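You operate a simulated robot arm through the tools that you are given. There is no shell and no other tool.

You run a simulated robot arm. Do the job below in one go: nothing can be reset, and whatever is moved stays where it is left.

TASK
Book carton four out on the blue board as the pink card says.
Fine: red peg in that socket, white slider on that number, carton pushed on to the yellow lane, then the lever to READY.

The check looks at the end state, three seconds after you hand in, the way a careful person would. Anything else that was tipped, shoved, dropped, spilled or broken makes it a failure.

THE ROBOT
A 6-joint arm with a two-finger gripper, fixed in place. Base frame: the origin is on the floor under the middle of its stand, x ahead of it, y to its left, z up. Units: m, degrees, N and s.
It reaches about 1.572 m from its shoulder. Its first joint turns from -166.0 to 166.0 degrees. Payload 2.45 kg.
The tool frame sits at the grasp point between the pads (the TCP): z along the fingers, y along the line on which they close. The tips reach 0.02 m beyond it. The gripper opens to 0.14 m; its body begins 0.168 m behind the TCP.
Orientation is that of the tool frame in the base frame, as [roll, pitch, yaw] about the fixed x, y, z axes, in that order (R = Rz(yaw) Ry(pitch) Rx(roll)). With the fingers straight down and closing along the base's y, the tool's x points along the base's -x, its y along +y and its z along -z.

THE INTERFACE
- The arm moves only by the tool apply_moves. Its arguments are lists of equal length, an entry for each row: "delta_pos": the shift along the tool's x, y, z in m, a list of three; "rotation": the turn, a rotation vector about the tool's x, y, z in degrees, a list of three. In form: {"delta_pos": [[tx, ty, tz], ...], "rotation": [[rx, ry, rz], ...]}. A call has 1 to 20 rows; each row shifts and turns the commanded pose from where the row before left it, along the tool's axes as they then stand. "fingers" is the finger opening in m, from 0 to 0.14, set as the call begins (left out, the last holds). Rows are played at 5 a second. More than 0.05 m and 8.6 degrees between two rows, or a gripper value outside its range, and nothing of the call is played. Where a pose cannot be reached the arm comes as near as it can. A force on the tool above 90 N (or 10 N above the force at the start of the call, whichever is more), or a blocked arm, ends the call early, and 0.2 s more pass. The fingers move at their own pace (about 0.045 m/s each) and stop on an object; they squeeze with about 24 N. The grip force told is the motor's: it shows also when the fingers shut on nothing. Time passes only in rows, and 0.2 s behind the last, so rows that do not move let the fingers close. The reply holds the time, the measured pose of the TCP, the force on the tool along the base axes, the opening and the grip force, in the units named above and with some noise, with the torque about the TCP (base axes, N m) and any sound that the robot's microphone picked up.
- Cameras (640 x 400 px; columns grow to the right, rows downward): "scene" is fixed at [0.2224, 0.4989, 1.5322]; the picture's right is [-0.60, -0.80, 0.00], its down [-0.57, 0.43, -0.70] and it looks along [0.56, -0.43, -0.71] (base axes); focal length 310 px, centre (320, 200). "wrist" rides on the gripper at [0.078, 0.011, -0.209] in the tool frame; the picture's right is [-0.14, 0.99, 0.00], its down [-0.92, -0.13, -0.37] and it looks along [-0.36, -0.05, 0.93] (tool axes); focal length 280 px, centre (320, 200). There is no depth. A picture from a camera that has moved, and an enlarged one, comes with that camera's place and axes in the base frame and with its lens.
- grab_frame(camera): a new picture of that camera. The clock stands still meanwhile.
- close_up(camera, box): a new picture of the part [left, top, right, bottom] of that camera's present view, enlarged. The clock stands still meanwhile.
- close_job(): hands the job in; it is judged then, once.

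Places have to be worked out from the pictures, the camera data and where the tool is seen. Open the gripper and draw the arm clear of the work before you hand the job in, unless the task says otherwise.

The tools are called after "Request:" as name(argument=value, ...) on one line, values as JSON. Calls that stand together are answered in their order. apply_moves: Moves the arm, as the interface text tells. Its arguments: {"type":"object","properties":{"delta_pos":{"type":"array"},"rotation":{"type":"array"},"fingers":{"type":"number"}},"required":["delta_pos","rotation"]} The other tools are called the same way: grab_frame (camera) takes a picture; close_up (camera, box) takes an enlarged picture of a part of a camera's view; close_job () hands the job in.

At the start:

```text
t: 0.0
tool_pos: [0.6549, 0.1374, 1.0886]
tcp_rot: [180.0, 0.2, 179.9]
contact_force: [0.7, 0.6, 0.3]
wrist_torque: [0.01, 0.01, -0.02]
width: 0.1398
grasp_force: 0.1
```

scene: 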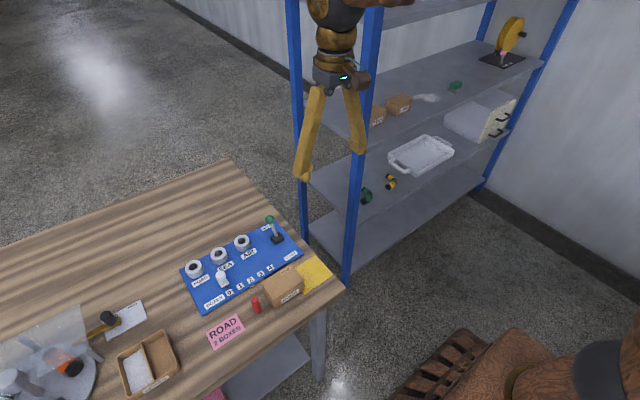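
wrist: 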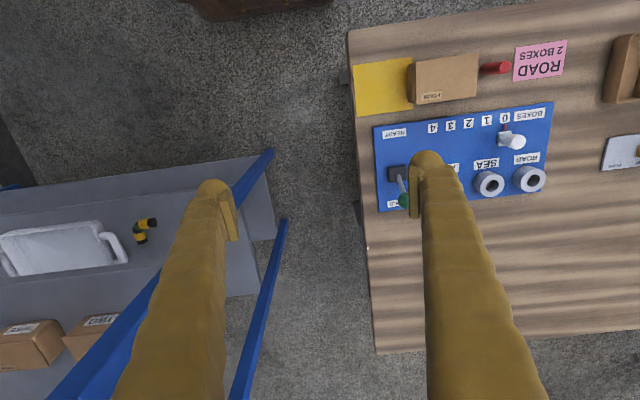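

The pictures show a blue board with three sockets (ROAD, SEA, AIR), a slider with numbers 0–4, a lever, a pink card reading "ROAD 2 BOXES", a red peg and a carton next to a yellow lane. I'll enlarge the views to confirm the details before moving.

Request:
close_up(camera="scene", box=[170, 200, 350, 350])

Request:
close_up(camera="wrist", box=[340, 30, 580, 220])

Request:
close_up(camera="scene", box=[350, 60, 550, 220])

```text
2.67 times, centred on (260, 275) of scene
camera zoom: at [0.2224, 0.4989, 1.5322], right [-0.6, -0.8, 0.0], down [-0.57, 0.43, -0.7], along [0.56, -0.43, -0.71], focal length 826 px, centre (480, 0)
```

zoom: 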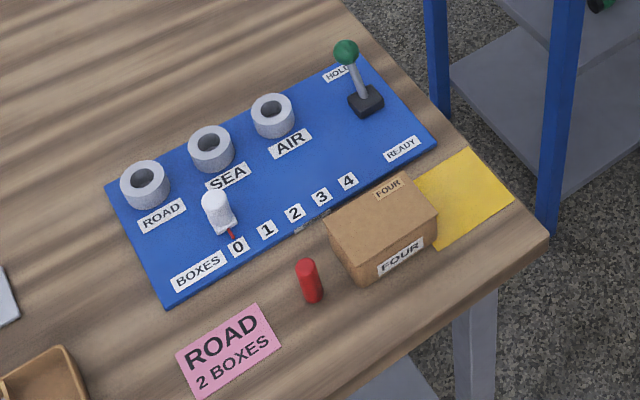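

```text
2.11 times, centred on (460, 125) of wrist
camera zoom: at [0.5752, 0.1493, 1.2978], right [0.14, 0.99, 0.0], down [0.92, -0.13, 0.37], along [0.37, -0.05, -0.93], focal length 590 px, centre (25, 358)
```

zoom: 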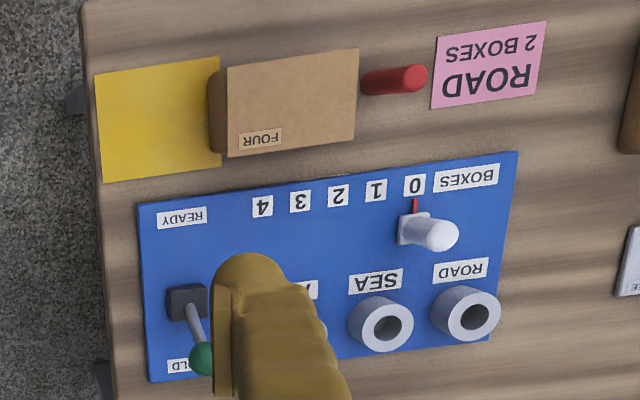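

```text
2.50 times, centred on (450, 140) of scene
camera zoom: at [0.2224, 0.4989, 1.5322], right [-0.6, -0.8, 0.0], down [-0.57, 0.43, -0.7], along [0.56, -0.43, -0.71], focal length 774 px, centre (-5, 350)
```

zoom: 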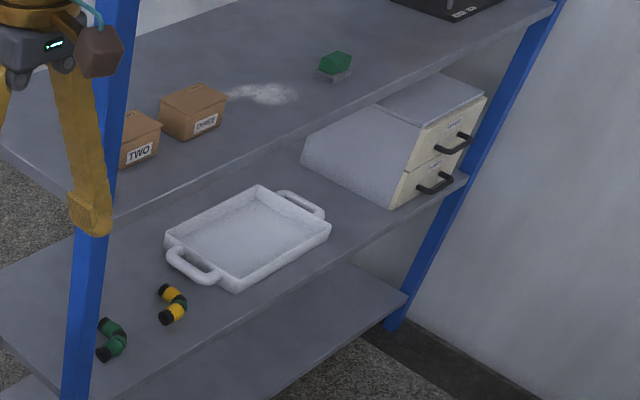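

The two views agree on a tabletop height of about z = 0.807. The card says ROAD and 2, the carton is marked FOUR, and the lever leans towards HOLD (+x). I'll move the arm sideways over the board at a safe height for a better view.

Request:
apply_moves(delta_pos=[[0.025, 0.04, 0], [0.025, 0.04, 0], [0.025, 0.04, 0], [0.025, 0.04, 0], [0.02, 0.04, 0], [0, 0.04, 0], [0, 0.03, 0], [0, 0, 0]], rotation=[[0, 0, 0], [0, 0, 0], [0, 0, 0], [0, 0, 0], [0, 0, 0], [0, 0, 0], [0, 0, 0], [0, 0, 0]])

Request:
grab_frame(camera="wrist")

Request:
grab_frame(camera="scene")

```text
t: 1.8
tool_pos: [0.5355, 0.4079, 1.0857]
tcp_rot: [-179.9, 0.1, 179.9]
contact_force: [-0.5, 0.4, -0.2]
wrist_torque: [0.0, -0.04, 0.03]
width: 0.14
grasp_force: 0.2
```

```text
taken
camera wrist: at [0.4576, 0.4202, 1.2948], right [0.14, 0.99, 0.0], down [0.92, -0.13, 0.37], along [0.37, -0.05, -0.93], focal length 280 px, centre (320, 200)
```

wrist: 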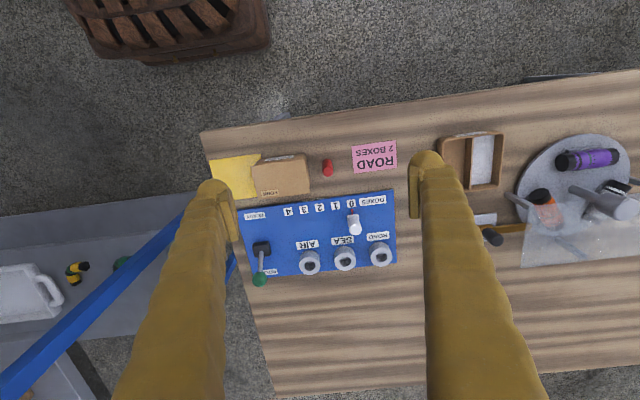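

```text
taken
```

scene: 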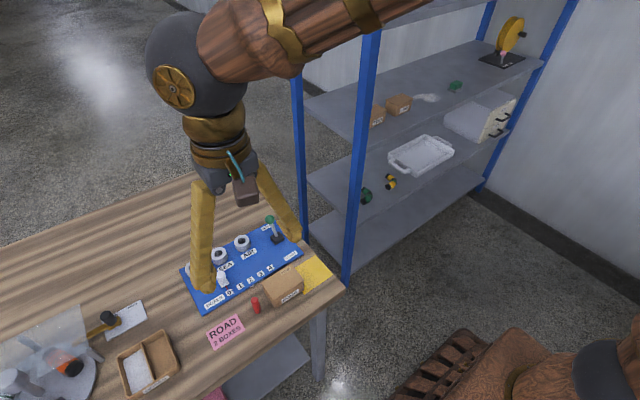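

Now the board and parts lie between the fingers with nothing hidden. I'll enlarge this wrist view to measure positions.

Request:
close_up(camera="wrist", box=[200, 120, 420, 290])

Request:
close_up(camera="wrist", box=[300, 130, 410, 280])

Request:
close_up(camera="wrist", box=[195, 140, 325, 220])

Request:
close_up(camera="scene", box=[220, 210, 340, 320])

```text
2.35 times, centred on (310, 205) of wrist
camera zoom: at [0.4576, 0.4202, 1.2948], right [0.14, 0.99, 0.0], down [0.92, -0.13, 0.37], along [0.37, -0.05, -0.93], focal length 660 px, centre (344, 188)
```

zoom: 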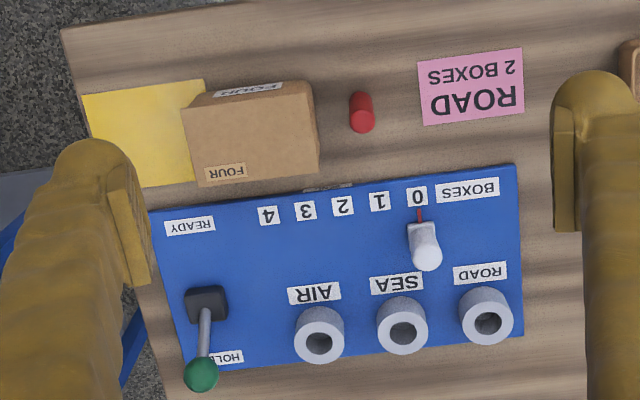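

```text
2.67 times, centred on (355, 205) of wrist
camera zoom: at [0.4576, 0.4202, 1.2948], right [0.14, 0.99, 0.0], down [0.92, -0.13, 0.37], along [0.37, -0.05, -0.93], focal length 748 px, centre (227, 187)
```

zoom: 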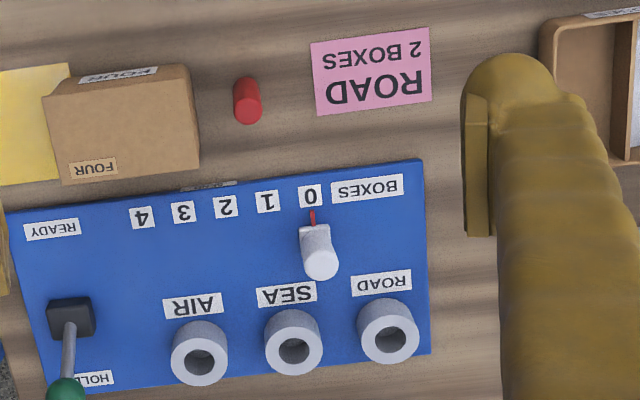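

```text
4.92 times, centred on (260, 180) of wrist
camera zoom: at [0.4576, 0.4202, 1.2948], right [0.14, 0.99, 0.0], down [0.92, -0.13, 0.37], along [0.37, -0.05, -0.93], focal length 1380 px, centre (615, 298)
```

zoom: 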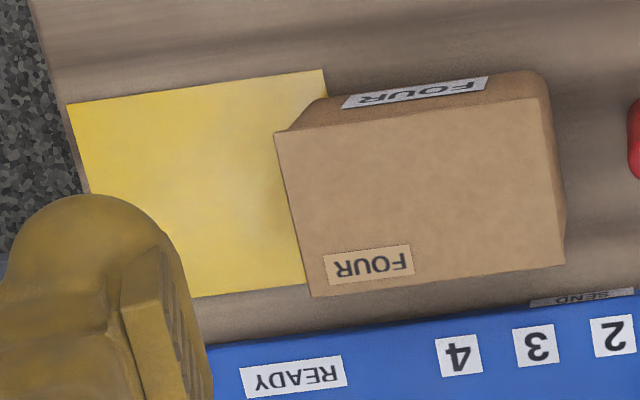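

```text
3.64 times, centred on (280, 265) of scene
camera zoom: at [0.2224, 0.4989, 1.5322], right [-0.6, -0.8, 0.0], down [-0.57, 0.43, -0.7], along [0.56, -0.43, -0.71], focal length 1126 px, centre (466, -36)
```

zoom: 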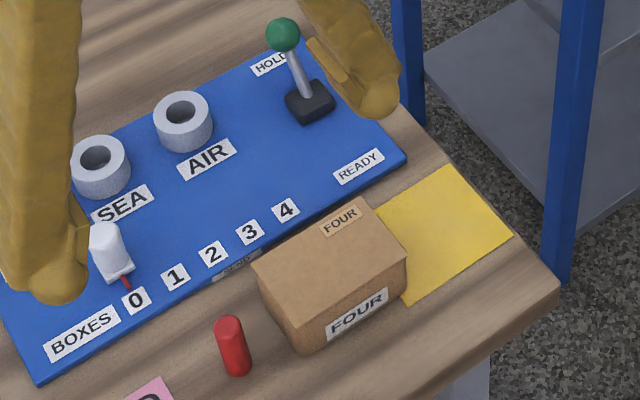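

From the two views I judge the peg at about (0.585, 0.414), the carton at x 0.556–0.612 and y 0.297–0.383, and the lane at x 0.549–0.628 and y 0.208–0.302. The ROAD socket is near (0.763, 0.4925). Next I'll turn the tool 90° so the fingers close along base x, with the camera on the +y side.

Request:
apply_moves(delta_pos=[[0, 0, 0], [0, 0, 0], [0, 0, 0], [0, 0, 0], [0, 0, 0], [0, 0, 0], [0, 0, 0], [0, 0, 0], [0, 0, 0], [0, 0, 0], [0, 0, 0], [0, 0, 0]], rotation=[[0, 0, 8.18], [0, 0, 8.18], [0, 0, 8.18], [0, 0, 8.18], [0, 0, 8.18], [0, 0, 8.18], [0, 0, 8.18], [0, 0, 8.18], [0, 0, 8.18], [0, 0, 8.18], [0, 0, 8.2], [0, 0, 0]])

```text
t: 4.4
tool_pos: [0.5351, 0.4094, 1.0882]
tcp_rot: [179.8, 0.1, 90.0]
contact_force: [0.0, 0.6, -0.6]
wrist_torque: [0.03, -0.05, 0.02]
width: 0.1398
grasp_force: 0.1
```

The turn came out as expected: tool x is now base +y and tool y is base +x. I'll move over the peg at z ≈ 0.97 and look.

Request:
apply_moves(delta_pos=[[0.0015, 0.0165, 0.035], [0.0015, 0.0165, 0.035], [0.0015, 0.017, 0.048], [0, 0, 0]], rotation=[[0, 0, 0], [0, 0, 0], [0, 0, 0], [0, 0, 0]])

Request:
grab_frame(camera="wrist")

Request:
grab_frame(camera="scene")

```text
refused: row 3 steps farther than a row can; nothing moved
```

```text
taken
camera wrist: at [0.5447, 0.4874, 1.2974], right [0.99, -0.14, 0.0], down [-0.13, -0.92, 0.37], along [-0.05, -0.36, -0.93], focal length 280 px, centre (320, 200)
```

wrist: 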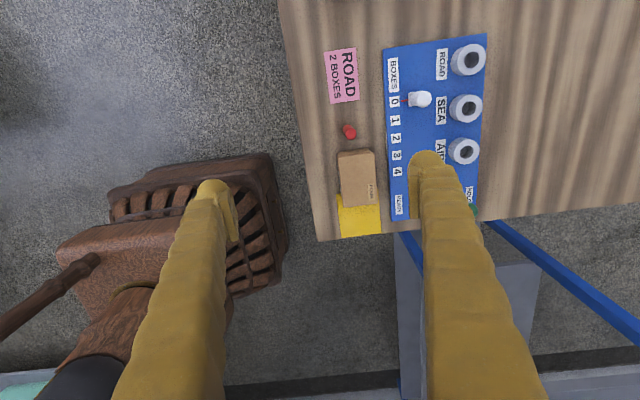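

```text
taken
```

scene: 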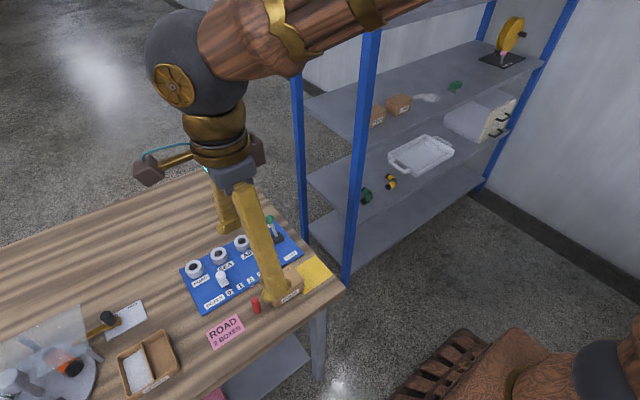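

The last row's combined step was just over 0.05 m, so nothing moved. I'll use smaller rows, and take a measuring close-up first, since this view gives another line of sight.

Request:
close_up(camera="wrist", box=[310, 20, 500, 240])

Request:
apply_moves(delta_pos=[[0.001, 0.0125, 0.029], [0.001, 0.0125, 0.029], [0.001, 0.0125, 0.029], [0.002, 0.0125, 0.029], [0, 0, 0]], rotation=[[0, 0, 0], [0, 0, 0], [0, 0, 0], [0, 0, 0], [0, 0, 0]])

Request:
grab_frame(camera="wrist")

Request:
close_up(camera="scene", box=[170, 200, 350, 350])

```text
1.82 times, centred on (405, 130) of wrist
camera zoom: at [0.5447, 0.4874, 1.2974], right [0.99, -0.14, 0.0], down [-0.13, -0.92, 0.37], along [-0.05, -0.36, -0.93], focal length 510 px, centre (166, 327)
```

zoom: 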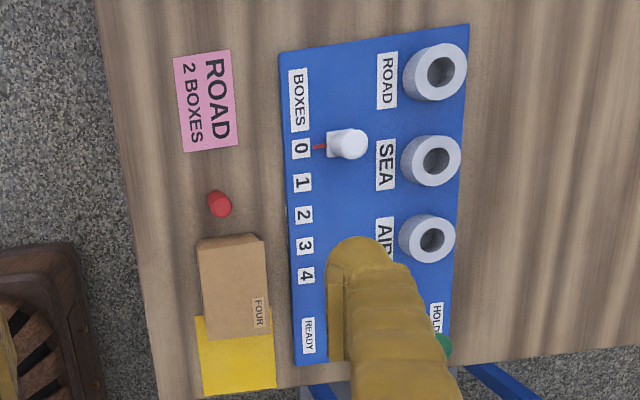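

```text
t: 5.6
tool_pos: [0.5858, 0.414, 0.9735]
tcp_rot: [179.9, 0.0, 90.0]
contact_force: [-0.7, 0.6, 0.7]
wrist_torque: [0.01, 0.0, 0.0]
width: 0.14
grasp_force: 0.0
```

```text
taken
camera wrist: at [0.5953, 0.4928, 1.1819], right [0.99, -0.14, 0.0], down [-0.13, -0.92, 0.37], along [-0.05, -0.36, -0.93], focal length 280 px, centre (320, 200)
```

wrist: 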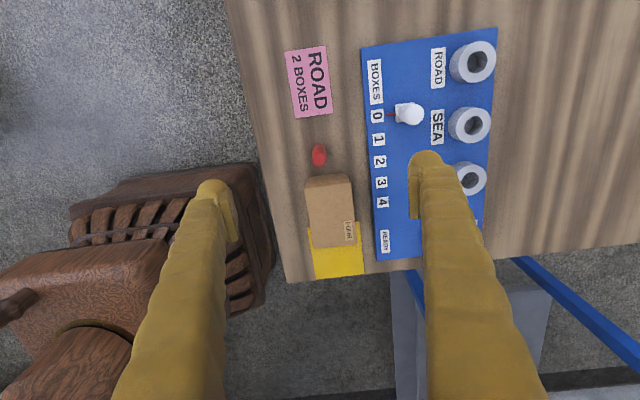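

```text
2.67 times, centred on (260, 275) of scene
camera zoom: at [0.2224, 0.4989, 1.5322], right [-0.6, -0.8, 0.0], down [-0.57, 0.43, -0.7], along [0.56, -0.43, -0.71], focal length 826 px, centre (480, 0)
```

zoom: 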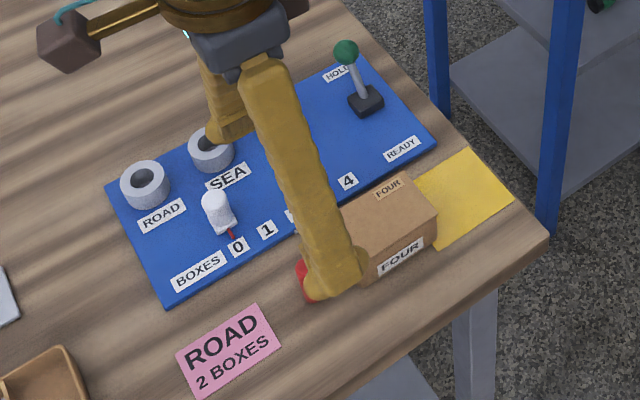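

The TCP is now above the peg's estimated spot. I'll enlarge the peg area and the sockets for precise positions.

Request:
close_up(camera="wrist", box=[285, 130, 365, 180])

Request:
close_up(camera="wrist", box=[360, 20, 520, 120])

```text
8.00 times, centred on (325, 155) of wrist
camera zoom: at [0.5953, 0.4928, 1.1819], right [0.99, -0.14, 0.0], down [-0.13, -0.92, 0.37], along [-0.05, -0.36, -0.93], focal length 2243 px, centre (280, 560)
```

zoom: 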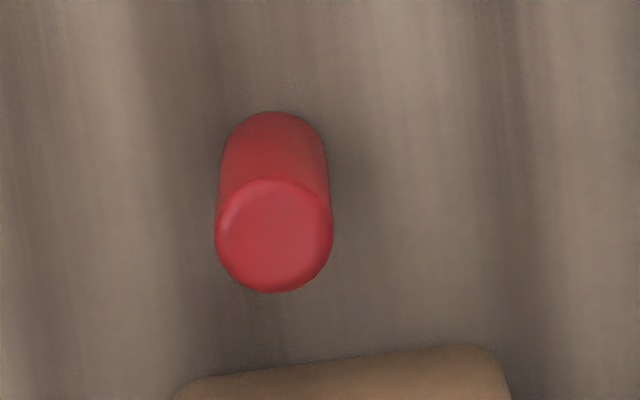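

```text
4.00 times, centred on (440, 70) of wrist
camera zoom: at [0.5953, 0.4928, 1.1819], right [0.99, -0.14, 0.0], down [-0.13, -0.92, 0.37], along [-0.05, -0.36, -0.93], focal length 1122 px, centre (-160, 720)
```

zoom: 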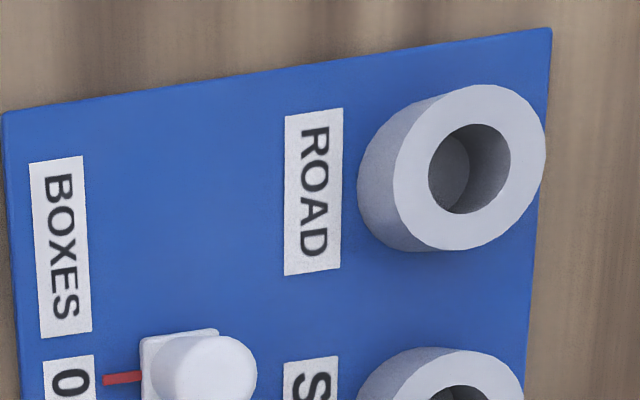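

The peg stands upright at about (0.5835, 0.4165). It is about 16.5 mm across and 54 mm tall, with its top at z ≈ 0.861. The ROAD hole is about 22 mm wide. I'll narrow the fingers to 0.06 and come down to z ≈ 0.92 over the peg.

Request:
apply_moves(delta_pos=[[0.0025, -0.0023, 0.01], [0, 0, 0.02], [0, 0, 0.02], [0, 0, 0], [0, 0, 0]], rotation=[[0, 0, 0], [0, 0, 0], [0, 0, 0], [0, 0, 0], [0, 0, 0]], fingers=0.06)

Request:
grab_frame(camera="wrist")

Request:
close_up(camera="scene", box=[200, 230, 320, 330])

```text
t: 6.8
tool_pos: [0.5839, 0.4161, 0.9213]
tcp_rot: [179.9, 0.0, 89.8]
contact_force: [0.7, -0.3, 0.6]
wrist_torque: [0.01, 0.01, -0.01]
width: 0.0602
grasp_force: 0.1
```

```text
taken
camera wrist: at [0.5932, 0.4942, 1.1319], right [0.99, -0.14, 0.0], down [-0.13, -0.92, 0.37], along [-0.05, -0.36, -0.93], focal length 280 px, centre (320, 200)
```

wrist: 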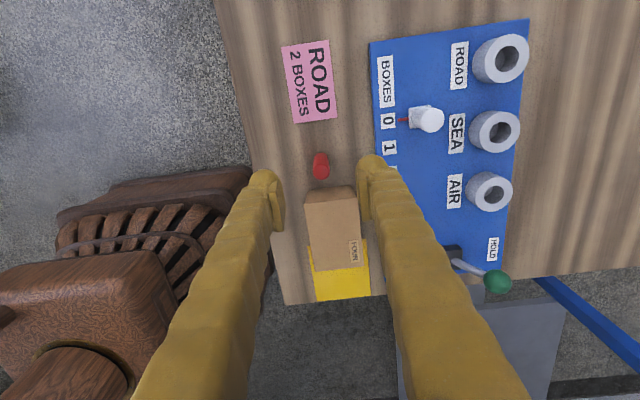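

```text
4.00 times, centred on (260, 280) of scene
camera zoom: at [0.2224, 0.4989, 1.5322], right [-0.6, -0.8, 0.0], down [-0.57, 0.43, -0.7], along [0.56, -0.43, -0.71], focal length 1239 px, centre (560, -120)
```

zoom: 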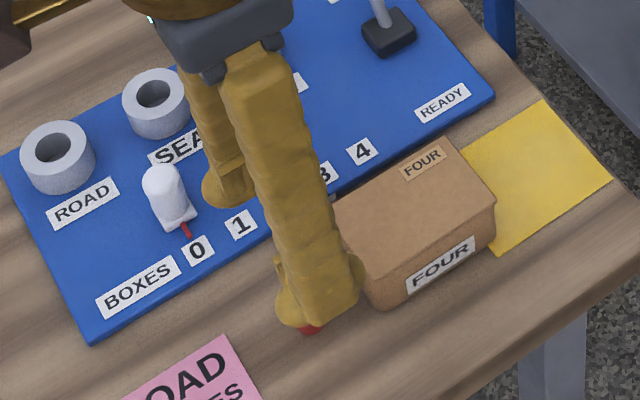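

The peg is centred between the pads (column 320). The fingers' y extent of about 0.40–0.43 clears the carton face at 0.383. I'll lower to TCP z ≈ 0.863 so only the top 18 mm of the peg is taken, and look before closing.

Request:
apply_moves(delta_pos=[[0.0002, 0, 0.02], [0, 0, 0.02], [0, 0, 0.0185], [0, 0, 0]], rotation=[[0, 0, 0], [0, 0, 0], [0, 0, 0], [0, 0, 0]], fingers=0.06)

Request:
grab_frame(camera="wrist")

Request:
close_up(camera="wrist", box=[240, 140, 400, 260])

```text
t: 7.8
tool_pos: [0.5822, 0.4163, 0.8627]
tcp_rot: [179.9, 0.1, 89.9]
contact_force: [0.2, -0.3, 0.4]
wrist_torque: [0.01, 0.01, 0.03]
width: 0.0602
grasp_force: 0.1
```

```text
taken
camera wrist: at [0.5925, 0.4945, 1.0726], right [0.99, -0.14, 0.0], down [-0.13, -0.92, 0.37], along [-0.05, -0.36, -0.93], focal length 280 px, centre (320, 200)
```

wrist: 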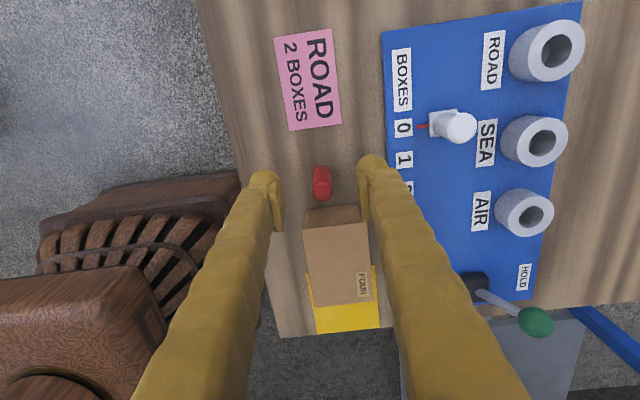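

```text
3.33 times, centred on (320, 200) of wrist
camera zoom: at [0.5925, 0.4945, 1.0726], right [0.99, -0.14, 0.0], down [-0.13, -0.92, 0.37], along [-0.05, -0.36, -0.93], focal length 935 px, centre (320, 200)
```

zoom: 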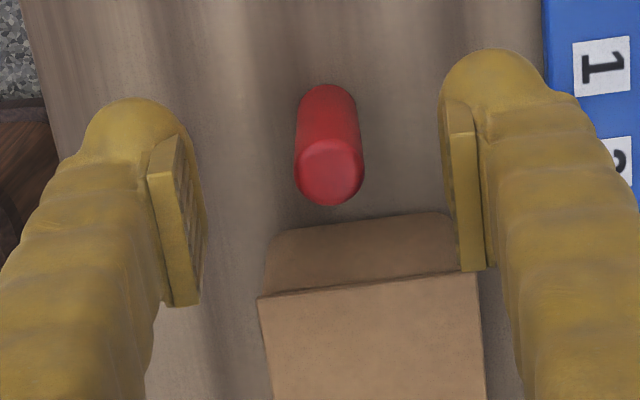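

The peg's top sits about 2 mm to +x and 2 mm to +y of the TCP. I'll shift by that much and close on it.

Request:
apply_moves(delta_pos=[[0.002, 0.0018, 0], [0, 0, 0]], rotation=[[0, 0, 0], [0, 0, 0]], fingers=0.05)

Request:
apply_moves(delta_pos=[[0, 0, 0], [0, 0, 0], [0, 0, 0], [0, 0, 0], [0, 0, 0], [0, 0, 0]], rotation=[[0, 0, 0], [0, 0, 0], [0, 0, 0], [0, 0, 0], [0, 0, 0], [0, 0, 0]], fingers=0.0)

Request:
close_up(camera="wrist", box=[240, 140, 400, 260])

Request:
close_up(camera="scene", box=[200, 230, 320, 330])

```text
t: 8.4
tool_pos: [0.585, 0.4167, 0.8629]
tcp_rot: [179.9, 0.0, 90.0]
contact_force: [-0.1, 0.6, 0.3]
wrist_torque: [0.05, -0.02, 0.02]
width: 0.0499
grasp_force: 0.0
```

```text
t: 9.8
tool_pos: [0.5841, 0.4175, 0.8627]
tcp_rot: [179.8, -0.1, 89.9]
contact_force: [1.4, 0.0, -0.6]
wrist_torque: [0.02, 0.0, -0.02]
width: 0.015
grasp_force: 24.0
```

```text
3.33 times, centred on (320, 200) of wrist
camera zoom: at [0.5942, 0.4964, 1.0727], right [0.99, -0.14, 0.0], down [-0.13, -0.92, 0.37], along [-0.05, -0.36, -0.93], focal length 935 px, centre (320, 200)
```

zoom: 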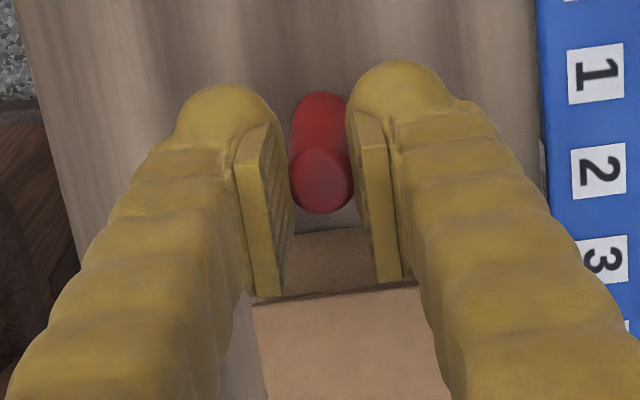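

```text
4.00 times, centred on (260, 280) of scene
camera zoom: at [0.2224, 0.4989, 1.5322], right [-0.6, -0.8, 0.0], down [-0.57, 0.43, -0.7], along [0.56, -0.43, -0.71], focal length 1239 px, centre (560, -120)
```

zoom: 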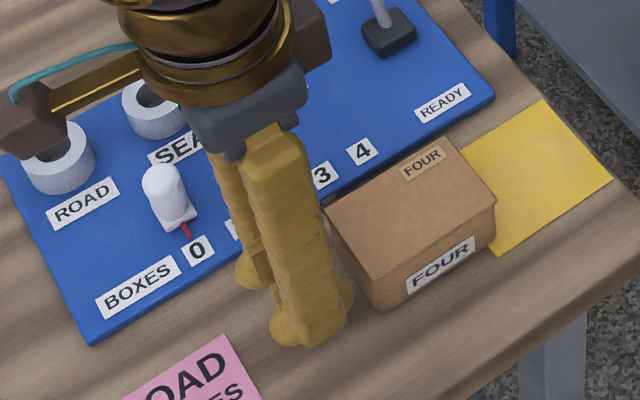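

The peg is held (width 15 mm, 24 N), and its top projects right at the TCP's image point. I'll lift straight up, then carry it to just over the ROAD socket at z ≈ 0.95.

Request:
apply_moves(delta_pos=[[0, 0, -0.015], [0, 0, -0.025], [0, 0, -0.03], [0, 0, -0.025], [0, 0, 0]], rotation=[[0, 0, 0], [0, 0, 0], [0, 0, 0], [0, 0, 0], [0, 0, 0]], fingers=0.0)

Request:
apply_moves(delta_pos=[[0.0154, 0.036, 0], [0.0154, 0.036, 0], [0.0154, 0.036, 0], [0.0154, 0.036, 0], [0.0154, 0.036, 0], [0, 0, 0]], rotation=[[0, 0, 0], [0, 0, 0], [0, 0, 0], [0, 0, 0], [0, 0, 0], [0, 0, 0]], fingers=0.0)

Request:
grab_frame(camera="wrist")

Request:
close_up(camera="wrist", box=[240, 110, 400, 230])

Request:
close_up(camera="scene", box=[160, 180, 300, 320])

```text
t: 11.0
tool_pos: [0.5859, 0.4172, 0.9591]
tcp_rot: [179.9, 0.0, 89.8]
contact_force: [0.0, -0.2, -0.2]
wrist_torque: [0.0, -0.01, 0.05]
width: 0.015
grasp_force: 23.6
```

```text
t: 12.4
tool_pos: [0.7652, 0.4929, 0.9597]
tcp_rot: [180.0, 0.0, 89.9]
contact_force: [-0.7, 0.5, -0.4]
wrist_torque: [0.02, 0.02, -0.01]
width: 0.0152
grasp_force: 23.9
```

```text
taken
camera wrist: at [0.7752, 0.572, 1.1697], right [0.99, -0.14, 0.0], down [-0.13, -0.92, 0.37], along [-0.05, -0.36, -0.93], focal length 280 px, centre (320, 200)
```

wrist: 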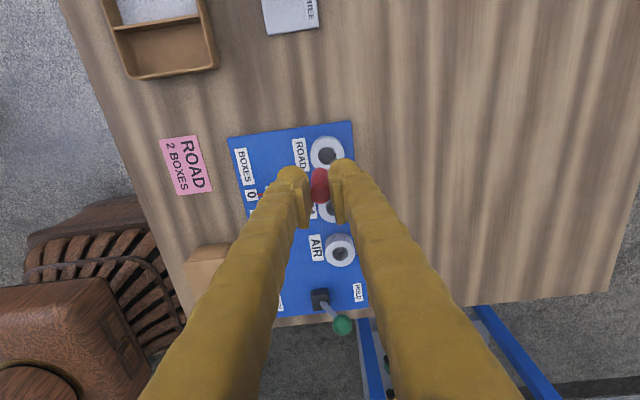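

```text
3.33 times, centred on (320, 170) of wrist
camera zoom: at [0.7752, 0.572, 1.1697], right [0.99, -0.14, 0.0], down [-0.13, -0.92, 0.37], along [-0.05, -0.36, -0.93], focal length 935 px, centre (320, 300)
```

zoom: 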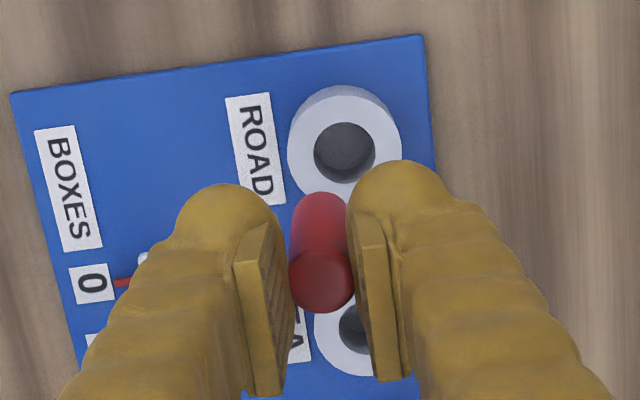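

```text
2.86 times, centred on (230, 250) of scene
camera zoom: at [0.2224, 0.4989, 1.5322], right [-0.6, -0.8, 0.0], down [-0.57, 0.43, -0.7], along [0.56, -0.43, -0.71], focal length 885 px, centre (577, 57)
```

zoom: 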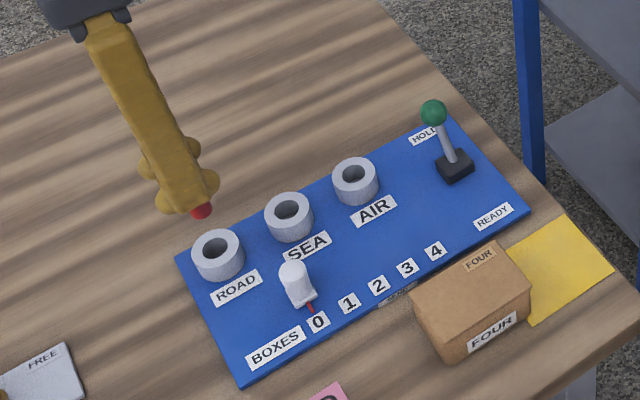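

Comparing four sight lines, the socket's top rim is nearer z ≈ 0.836 and the hole's centre is about (0.7735, 0.497), so I need +9 mm in x and +3 mm in y. I'll shift, lower to z ≈ 0.905 (peg bottom still above the rim) and check again.

Request:
apply_moves(delta_pos=[[0.003, 0.009, 0], [0, 0, 0.025], [0, 0, 0.025], [0, 0, 0]], rotation=[[0, 0, 0], [0, 0, 0], [0, 0, 0], [0, 0, 0]], fingers=0.0)

Request:
close_up(camera="wrist", box=[240, 110, 400, 230])

Request:
close_up(camera="scene", box=[160, 200, 260, 300])

```text
t: 13.4
tool_pos: [0.7733, 0.4961, 0.9079]
tcp_rot: [179.9, 0.0, 89.9]
contact_force: [-0.1, 0.8, 0.7]
wrist_torque: [0.02, 0.0, -0.04]
width: 0.0151
grasp_force: 24.3
```

```text
3.33 times, centred on (320, 170) of wrist
camera zoom: at [0.7829, 0.5755, 1.1176], right [0.99, -0.14, 0.0], down [-0.13, -0.92, 0.37], along [-0.05, -0.36, -0.93], focal length 935 px, centre (320, 300)
```

zoom: 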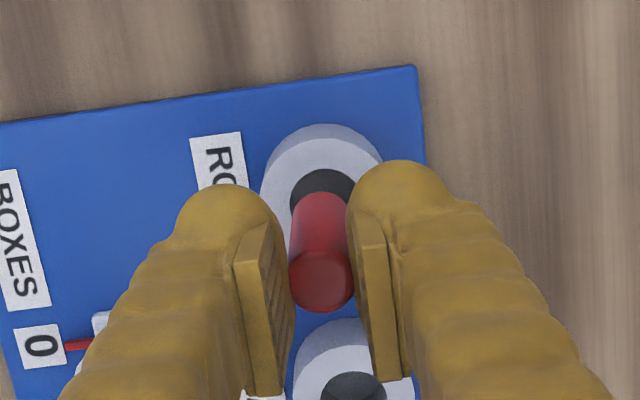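

```text
4.00 times, centred on (210, 250) of scene
camera zoom: at [0.2224, 0.4989, 1.5322], right [-0.6, -0.8, 0.0], down [-0.57, 0.43, -0.7], along [0.56, -0.43, -0.71], focal length 1239 px, centre (760, 0)
```

zoom: 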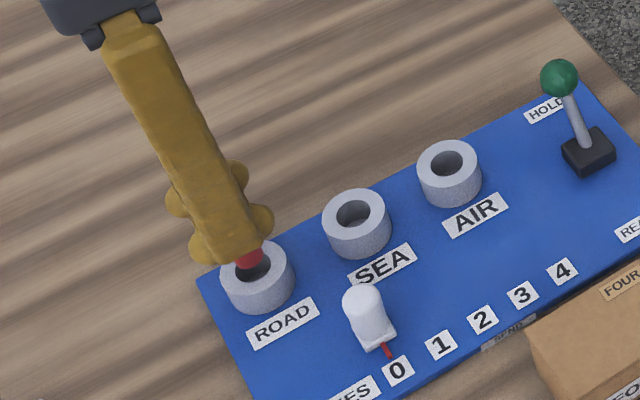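

In the wrist view the hole lies under the peg (centre column ~321, row ~200, as expected for a rim at z ≈ 0.836). I'll check from the scene camera at higher magnification before lowering further.

Request:
close_up(camera="scene", box=[190, 235, 240, 285])

Request:
close_up(camera="wrist", box=[295, 140, 345, 190])

```text
8.00 times, centred on (215, 260) of scene
camera zoom: at [0.2224, 0.4989, 1.5322], right [-0.6, -0.8, 0.0], down [-0.57, 0.43, -0.7], along [0.56, -0.43, -0.71], focal length 2477 px, centre (1160, -280)
```

zoom: 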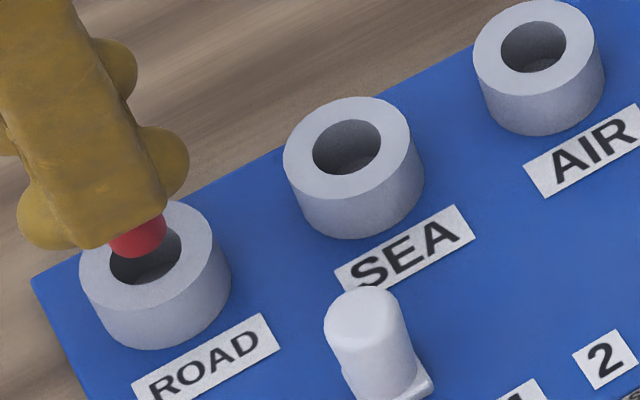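

```text
8.00 times, centred on (320, 165) of wrist
camera zoom: at [0.7829, 0.5755, 1.1176], right [0.99, -0.14, 0.0], down [-0.13, -0.92, 0.37], along [-0.05, -0.36, -0.93], focal length 2243 px, centre (320, 480)
```

zoom: 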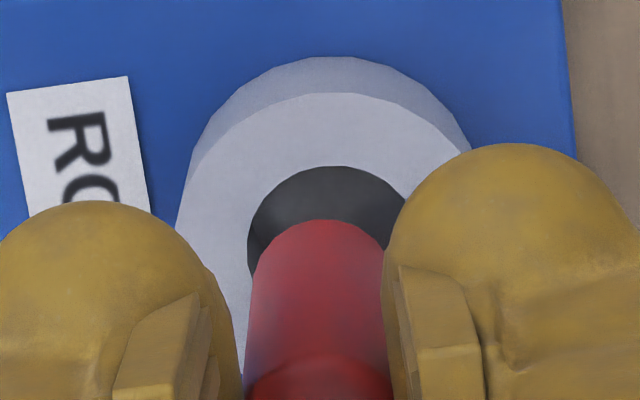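

The two views agree that the hole centre is about 1 mm to +x and +y of the peg's axis, with the rim near z ≈ 0.84. I'll correct by that amount and go down in small steps, watching the force.

Request:
apply_moves(delta_pos=[[0.0012, 0.0008, 0], [0, 0, 0.005], [0, 0, 0.005], [0, 0, 0.004], [0, 0, 0.004], [0, 0, 0]], rotation=[[0, 0, 0], [0, 0, 0], [0, 0, 0], [0, 0, 0], [0, 0, 0], [0, 0, 0]], fingers=0.0)

Request:
close_up(camera="scene", box=[190, 235, 240, 285])

Request:
close_up(camera="wrist", box=[295, 140, 345, 190])

```text
t: 14.8
tool_pos: [0.7746, 0.4985, 0.8907]
tcp_rot: [179.9, 0.0, 89.9]
contact_force: [-0.7, -0.5, 0.1]
wrist_torque: [0.02, 0.01, 0.03]
width: 0.0149
grasp_force: 23.9
```

```text
8.00 times, centred on (215, 260) of scene
camera zoom: at [0.2224, 0.4989, 1.5322], right [-0.6, -0.8, 0.0], down [-0.57, 0.43, -0.7], along [0.56, -0.43, -0.71], focal length 2477 px, centre (1160, -280)
```

zoom: 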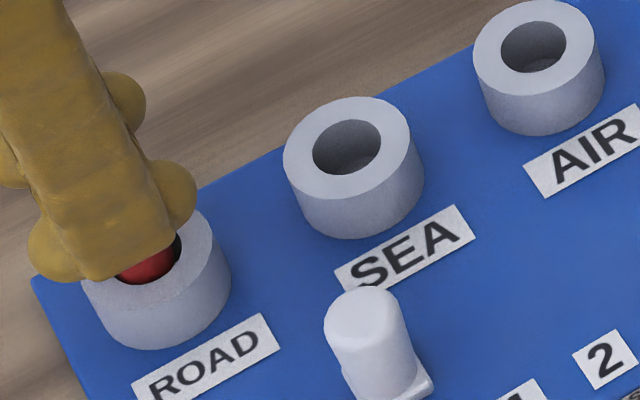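

```text
8.00 times, centred on (320, 165) of wrist
camera zoom: at [0.7845, 0.5775, 1.1], right [0.99, -0.14, 0.0], down [-0.13, -0.92, 0.37], along [-0.05, -0.36, -0.93], focal length 2243 px, centre (320, 480)
```

zoom: 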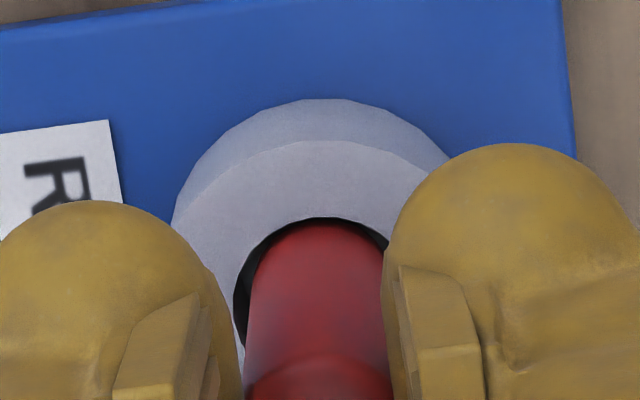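

The peg's lower end is inside the ROAD hole, centred and with no force. I'll lower it further towards the hole floor (board top ≈ 0.817).

Request:
apply_moves(delta_pos=[[0, 0, 0.004], [0, 0, 0.004], [0, 0, 0.004], [0, 0, 0.002], [0, 0, 0]], rotation=[[0, 0, 0], [0, 0, 0], [0, 0, 0], [0, 0, 0], [0, 0, 0]], fingers=0.0)

Request:
close_up(camera="scene", box=[190, 235, 240, 285])

```text
t: 16.0
tool_pos: [0.7757, 0.4987, 0.8776]
tcp_rot: [179.8, 0.0, 89.9]
contact_force: [0.1, 0.0, -1.0]
wrist_torque: [-0.02, -0.04, 0.05]
width: 0.0149
grasp_force: 23.6
```

```text
8.00 times, centred on (215, 260) of scene
camera zoom: at [0.2224, 0.4989, 1.5322], right [-0.6, -0.8, 0.0], down [-0.57, 0.43, -0.7], along [0.56, -0.43, -0.71], focal length 2477 px, centre (1160, -280)
```

zoom: 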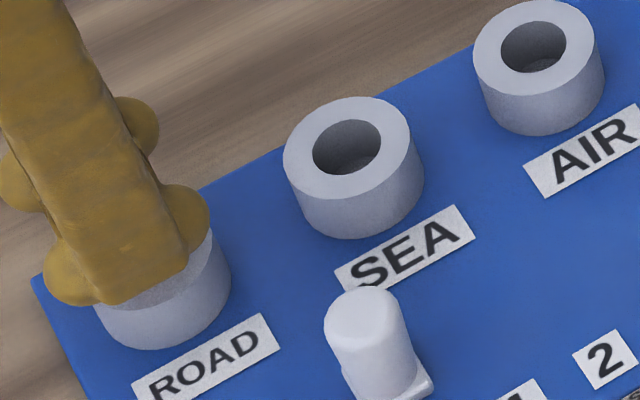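

Still no resistance, and the peg's base is about 4 mm above the board top. I'll ease down a few more millimetres to seat it.

Request:
apply_moves(delta_pos=[[0, 0, 0.0015], [0, 0, 0.0015], [0, 0, 0.0015], [0, 0, 0]], rotation=[[0, 0, 0], [0, 0, 0], [0, 0, 0], [0, 0, 0]], fingers=0.0)

```text
t: 17.0
tool_pos: [0.7755, 0.4994, 0.8737]
tcp_rot: [179.9, -0.1, 90.0]
contact_force: [-1.0, 1.1, 19.1]
wrist_torque: [-0.05, -0.02, -0.01]
width: 0.0152
grasp_force: 23.6
```

The upward force of 19 N at z = 0.8737 shows the peg is resting on the hole floor. I'll back off 1 mm, open the fingers gently and rise straight up.

Request:
apply_moves(delta_pos=[[0, 0, -0.001], [0, 0, 0], [0, 0, 0], [0, 0, 0]], rotation=[[0, 0, 0], [0, 0, 0], [0, 0, 0], [0, 0, 0]], fingers=0.045)

Request:
apply_moves(delta_pos=[[0, 0, -0.02], [0, 0, -0.03], [0, 0, -0.04], [0, 0, -0.04], [0, 0, 0]], rotation=[[0, 0, 0], [0, 0, 0], [0, 0, 0], [0, 0, 0], [0, 0, 0]], fingers=0.045)

Request:
grab_frame(camera="wrist")

Request:
close_up(camera="scene", box=[170, 200, 350, 350])

```text
t: 18.0
tool_pos: [0.7743, 0.4979, 0.8734]
tcp_rot: [179.9, 0.0, 90.0]
contact_force: [-0.4, 0.6, -0.5]
wrist_torque: [0.03, -0.03, 0.03]
width: 0.0451
grasp_force: 0.0
```

```text
t: 19.2
tool_pos: [0.7744, 0.4991, 1.0025]
tcp_rot: [179.9, 0.0, 90.0]
contact_force: [0.0, -0.6, 1.1]
wrist_torque: [-0.04, 0.02, -0.03]
width: 0.0449
grasp_force: 0.0
```

```text
taken
camera wrist: at [0.7841, 0.578, 1.2124], right [0.99, -0.14, 0.0], down [-0.13, -0.92, 0.37], along [-0.05, -0.36, -0.93], focal length 280 px, centre (320, 200)
```

wrist: 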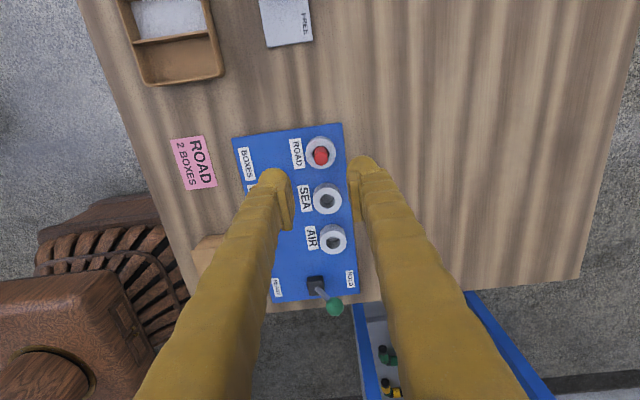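

```text
2.67 times, centred on (260, 275) of scene
camera zoom: at [0.2224, 0.4989, 1.5322], right [-0.6, -0.8, 0.0], down [-0.57, 0.43, -0.7], along [0.56, -0.43, -0.71], focal length 826 px, centre (480, 0)
```

zoom: 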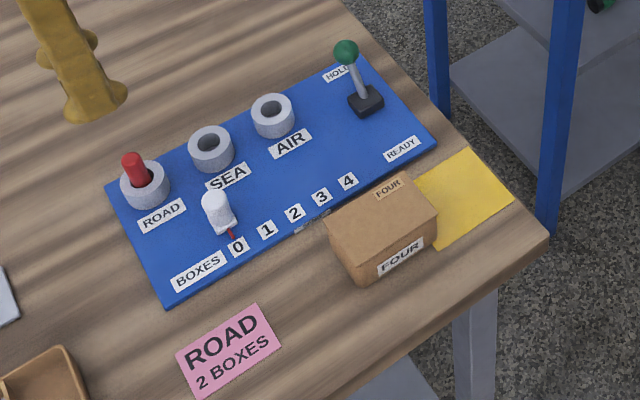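

The red peg stands in the ROAD socket and nothing else has moved. Next is the slider: I'll turn the tool back 90° so the fingers close along base y, and move over the white knob.

Request:
apply_moves(delta_pos=[[0, 0, 0], [0, 0, 0], [0, 0, 0], [0, 0, 0], [0, 0, 0], [0, 0, 0], [0, 0, 0], [0, 0, 0], [0, 0, 0], [0, 0, 0], [0, 0, 0], [0, 0, 0]], rotation=[[0, 0, -8.18], [0, 0, -8.18], [0, 0, -8.18], [0, 0, -8.18], [0, 0, -8.18], [0, 0, -8.18], [0, 0, -8.18], [0, 0, -8.18], [0, 0, -8.18], [0, 0, -8.18], [0, 0, -8.2], [0, 0, 0]], fingers=0.07)

Request:
apply_moves(delta_pos=[[0.028, -0.0165, 0], [0.028, -0.0165, 0], [0.028, -0.0165, 0], [0, 0, 0]], rotation=[[0, 0, 0], [0, 0, 0], [0, 0, 0], [0, 0, 0]], fingers=0.07)

Request:
grab_frame(camera="wrist")

Request:
close_up(camera="wrist", box=[240, 120, 400, 220])

```text
t: 21.8
tool_pos: [0.7742, 0.4991, 1.0032]
tcp_rot: [179.9, 0.1, 180.0]
contact_force: [0.2, -0.6, -0.7]
wrist_torque: [0.01, 0.0, -0.02]
width: 0.0701
grasp_force: 0.2
```

```text
t: 22.8
tool_pos: [0.6896, 0.4487, 1.0024]
tcp_rot: [180.0, 0.0, 179.9]
contact_force: [0.1, 0.4, 0.6]
wrist_torque: [0.01, 0.02, 0.02]
width: 0.07
grasp_force: 0.1
```

```text
taken
camera wrist: at [0.6103, 0.4608, 1.2128], right [0.14, 0.99, 0.0], down [0.92, -0.13, 0.37], along [0.37, -0.05, -0.93], focal length 280 px, centre (320, 200)
```

wrist: 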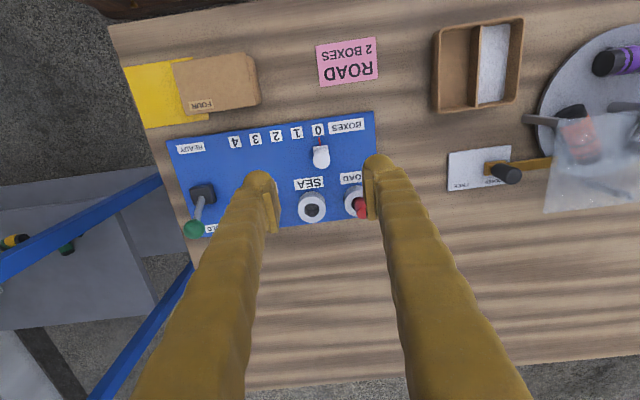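

```text
4.00 times, centred on (320, 170) of wrist
camera zoom: at [0.6103, 0.4608, 1.2128], right [0.14, 0.99, 0.0], down [0.92, -0.13, 0.37], along [0.37, -0.05, -0.93], focal length 1122 px, centre (320, 320)
```

zoom: 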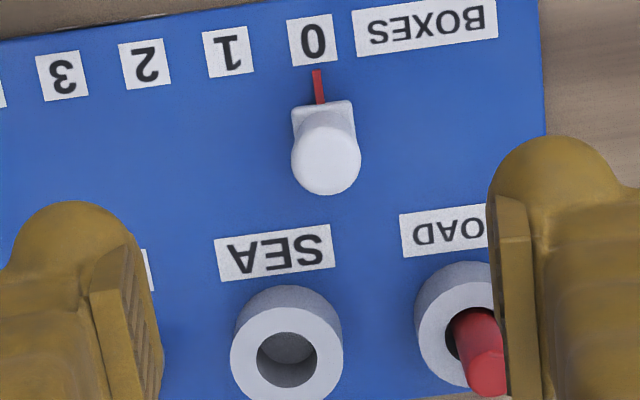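

The knob's top is about 22 mm across and centred near (0.697, 0.4505), with its pointer on 0. The number spacing works out to about 30 mm. I'll position over it at z ≈ 0.92 and check again.

Request:
apply_moves(delta_pos=[[-0.0074, 0.0018, 0.02], [0, 0, 0.03], [0, 0, 0.032], [0, 0, 0]], rotation=[[0, 0, 0], [0, 0, 0], [0, 0, 0], [0, 0, 0]], fingers=0.07)

Request:
close_up(camera="wrist", box=[240, 120, 400, 220])

Request:
close_up(camera="scene", box=[180, 220, 300, 320])

```text
t: 23.8
tool_pos: [0.6969, 0.4505, 0.9234]
tcp_rot: [179.9, 0.1, 179.9]
contact_force: [-0.3, -0.5, -0.3]
wrist_torque: [0.01, 0.0, -0.01]
width: 0.07
grasp_force: 0.1
```

```text
4.00 times, centred on (320, 170) of wrist
camera zoom: at [0.6179, 0.4617, 1.1307], right [0.14, 0.99, 0.0], down [0.92, -0.13, 0.37], along [0.37, -0.05, -0.93], focal length 1122 px, centre (320, 320)
```

zoom: 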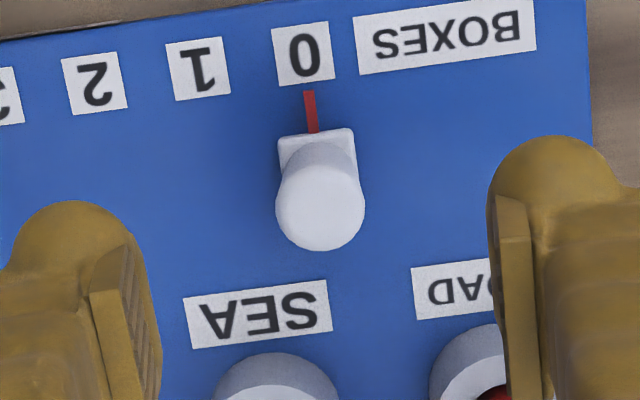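

```text
4.00 times, centred on (240, 270) of scene
camera zoom: at [0.2224, 0.4989, 1.5322], right [-0.6, -0.8, 0.0], down [-0.57, 0.43, -0.7], along [0.56, -0.43, -0.71], focal length 1239 px, centre (640, -80)
```

zoom: 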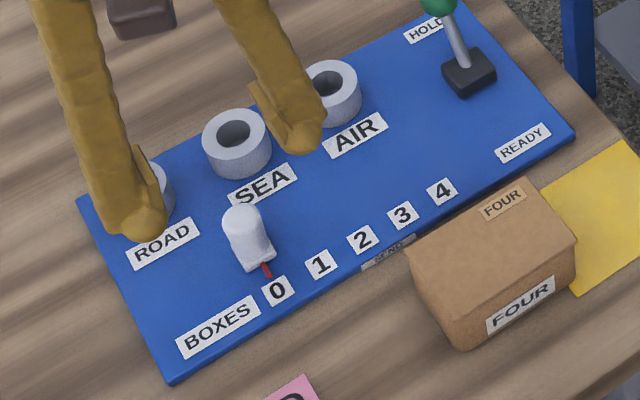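

The knob's top is exactly on the tool axis (column 320, row 208, as expected). I'll descend to z ≈ 0.853, so the tips stay about 15 mm above the board, and look before closing.

Request:
apply_moves(delta_pos=[[0, 0, 0.025], [0, 0, 0.025], [0, 0, 0.019], [0, 0, 0]], rotation=[[0, 0, 0], [0, 0, 0], [0, 0, 0], [0, 0, 0]], fingers=0.07)

Request:
close_up(camera="wrist", box=[220, 100, 420, 240])

Request:
close_up(camera="scene", box=[180, 220, 300, 320])

```text
t: 24.8
tool_pos: [0.6979, 0.4498, 0.8531]
tcp_rot: [-180.0, 0.2, 179.9]
contact_force: [-0.1, 0.1, -0.5]
wrist_torque: [-0.02, -0.05, -0.02]
width: 0.0702
grasp_force: 0.0
```

```text
2.86 times, centred on (320, 170) of wrist
camera zoom: at [0.6184, 0.4614, 1.0619], right [0.14, 0.99, 0.0], down [0.92, -0.13, 0.37], along [0.37, -0.05, -0.93], focal length 801 px, centre (320, 286)
```

zoom: 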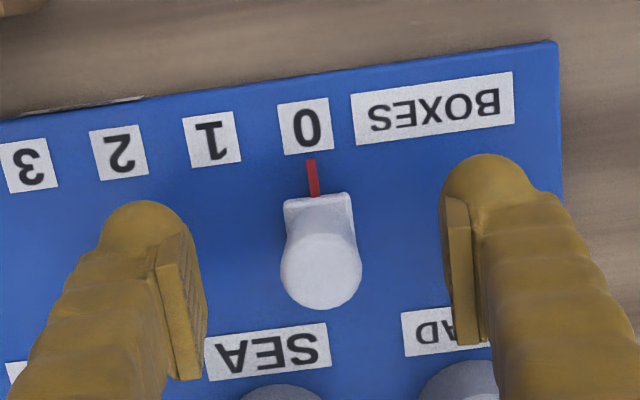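

```text
4.00 times, centred on (240, 270) of scene
camera zoom: at [0.2224, 0.4989, 1.5322], right [-0.6, -0.8, 0.0], down [-0.57, 0.43, -0.7], along [0.56, -0.43, -0.71], focal length 1239 px, centre (640, -80)
```

zoom: 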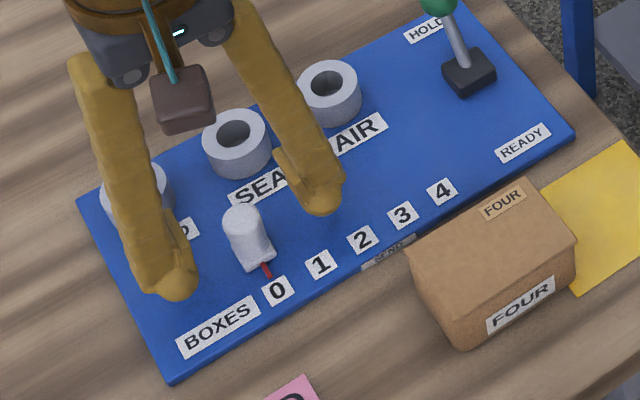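

The knob sits centred between the pads. I'll close on it.

Request:
apply_moves(delta_pos=[[0, 0, 0], [0, 0, 0], [0, 0, 0], [0, 0, 0], [0, 0, 0], [0, 0, 0]], rotation=[[0, 0, 0], [0, 0, 0], [0, 0, 0], [0, 0, 0], [0, 0, 0], [0, 0, 0]], fingers=0.0)

Request:
close_up(camera="wrist", box=[220, 100, 420, 240])

```text
t: 26.2
tool_pos: [0.6984, 0.4492, 0.8523]
tcp_rot: [-180.0, 0.2, 179.9]
contact_force: [-0.3, 0.2, -1.2]
wrist_torque: [-0.03, -0.01, 0.01]
width: 0.0213
grasp_force: 44.8
```

```text
2.86 times, centred on (320, 170) of wrist
camera zoom: at [0.6184, 0.4614, 1.062], right [0.14, 0.99, 0.0], down [0.92, -0.13, 0.37], along [0.37, -0.05, -0.93], focal length 801 px, centre (320, 286)
```

zoom: 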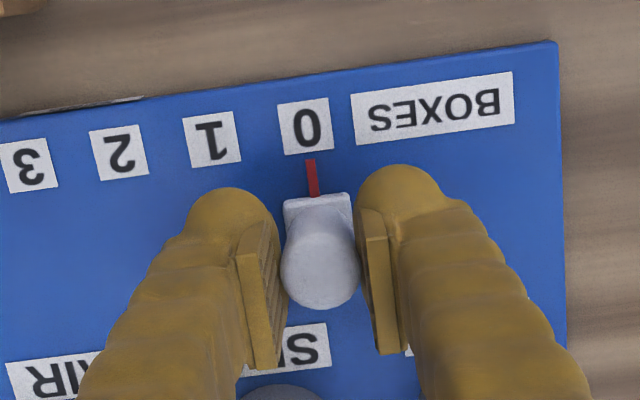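

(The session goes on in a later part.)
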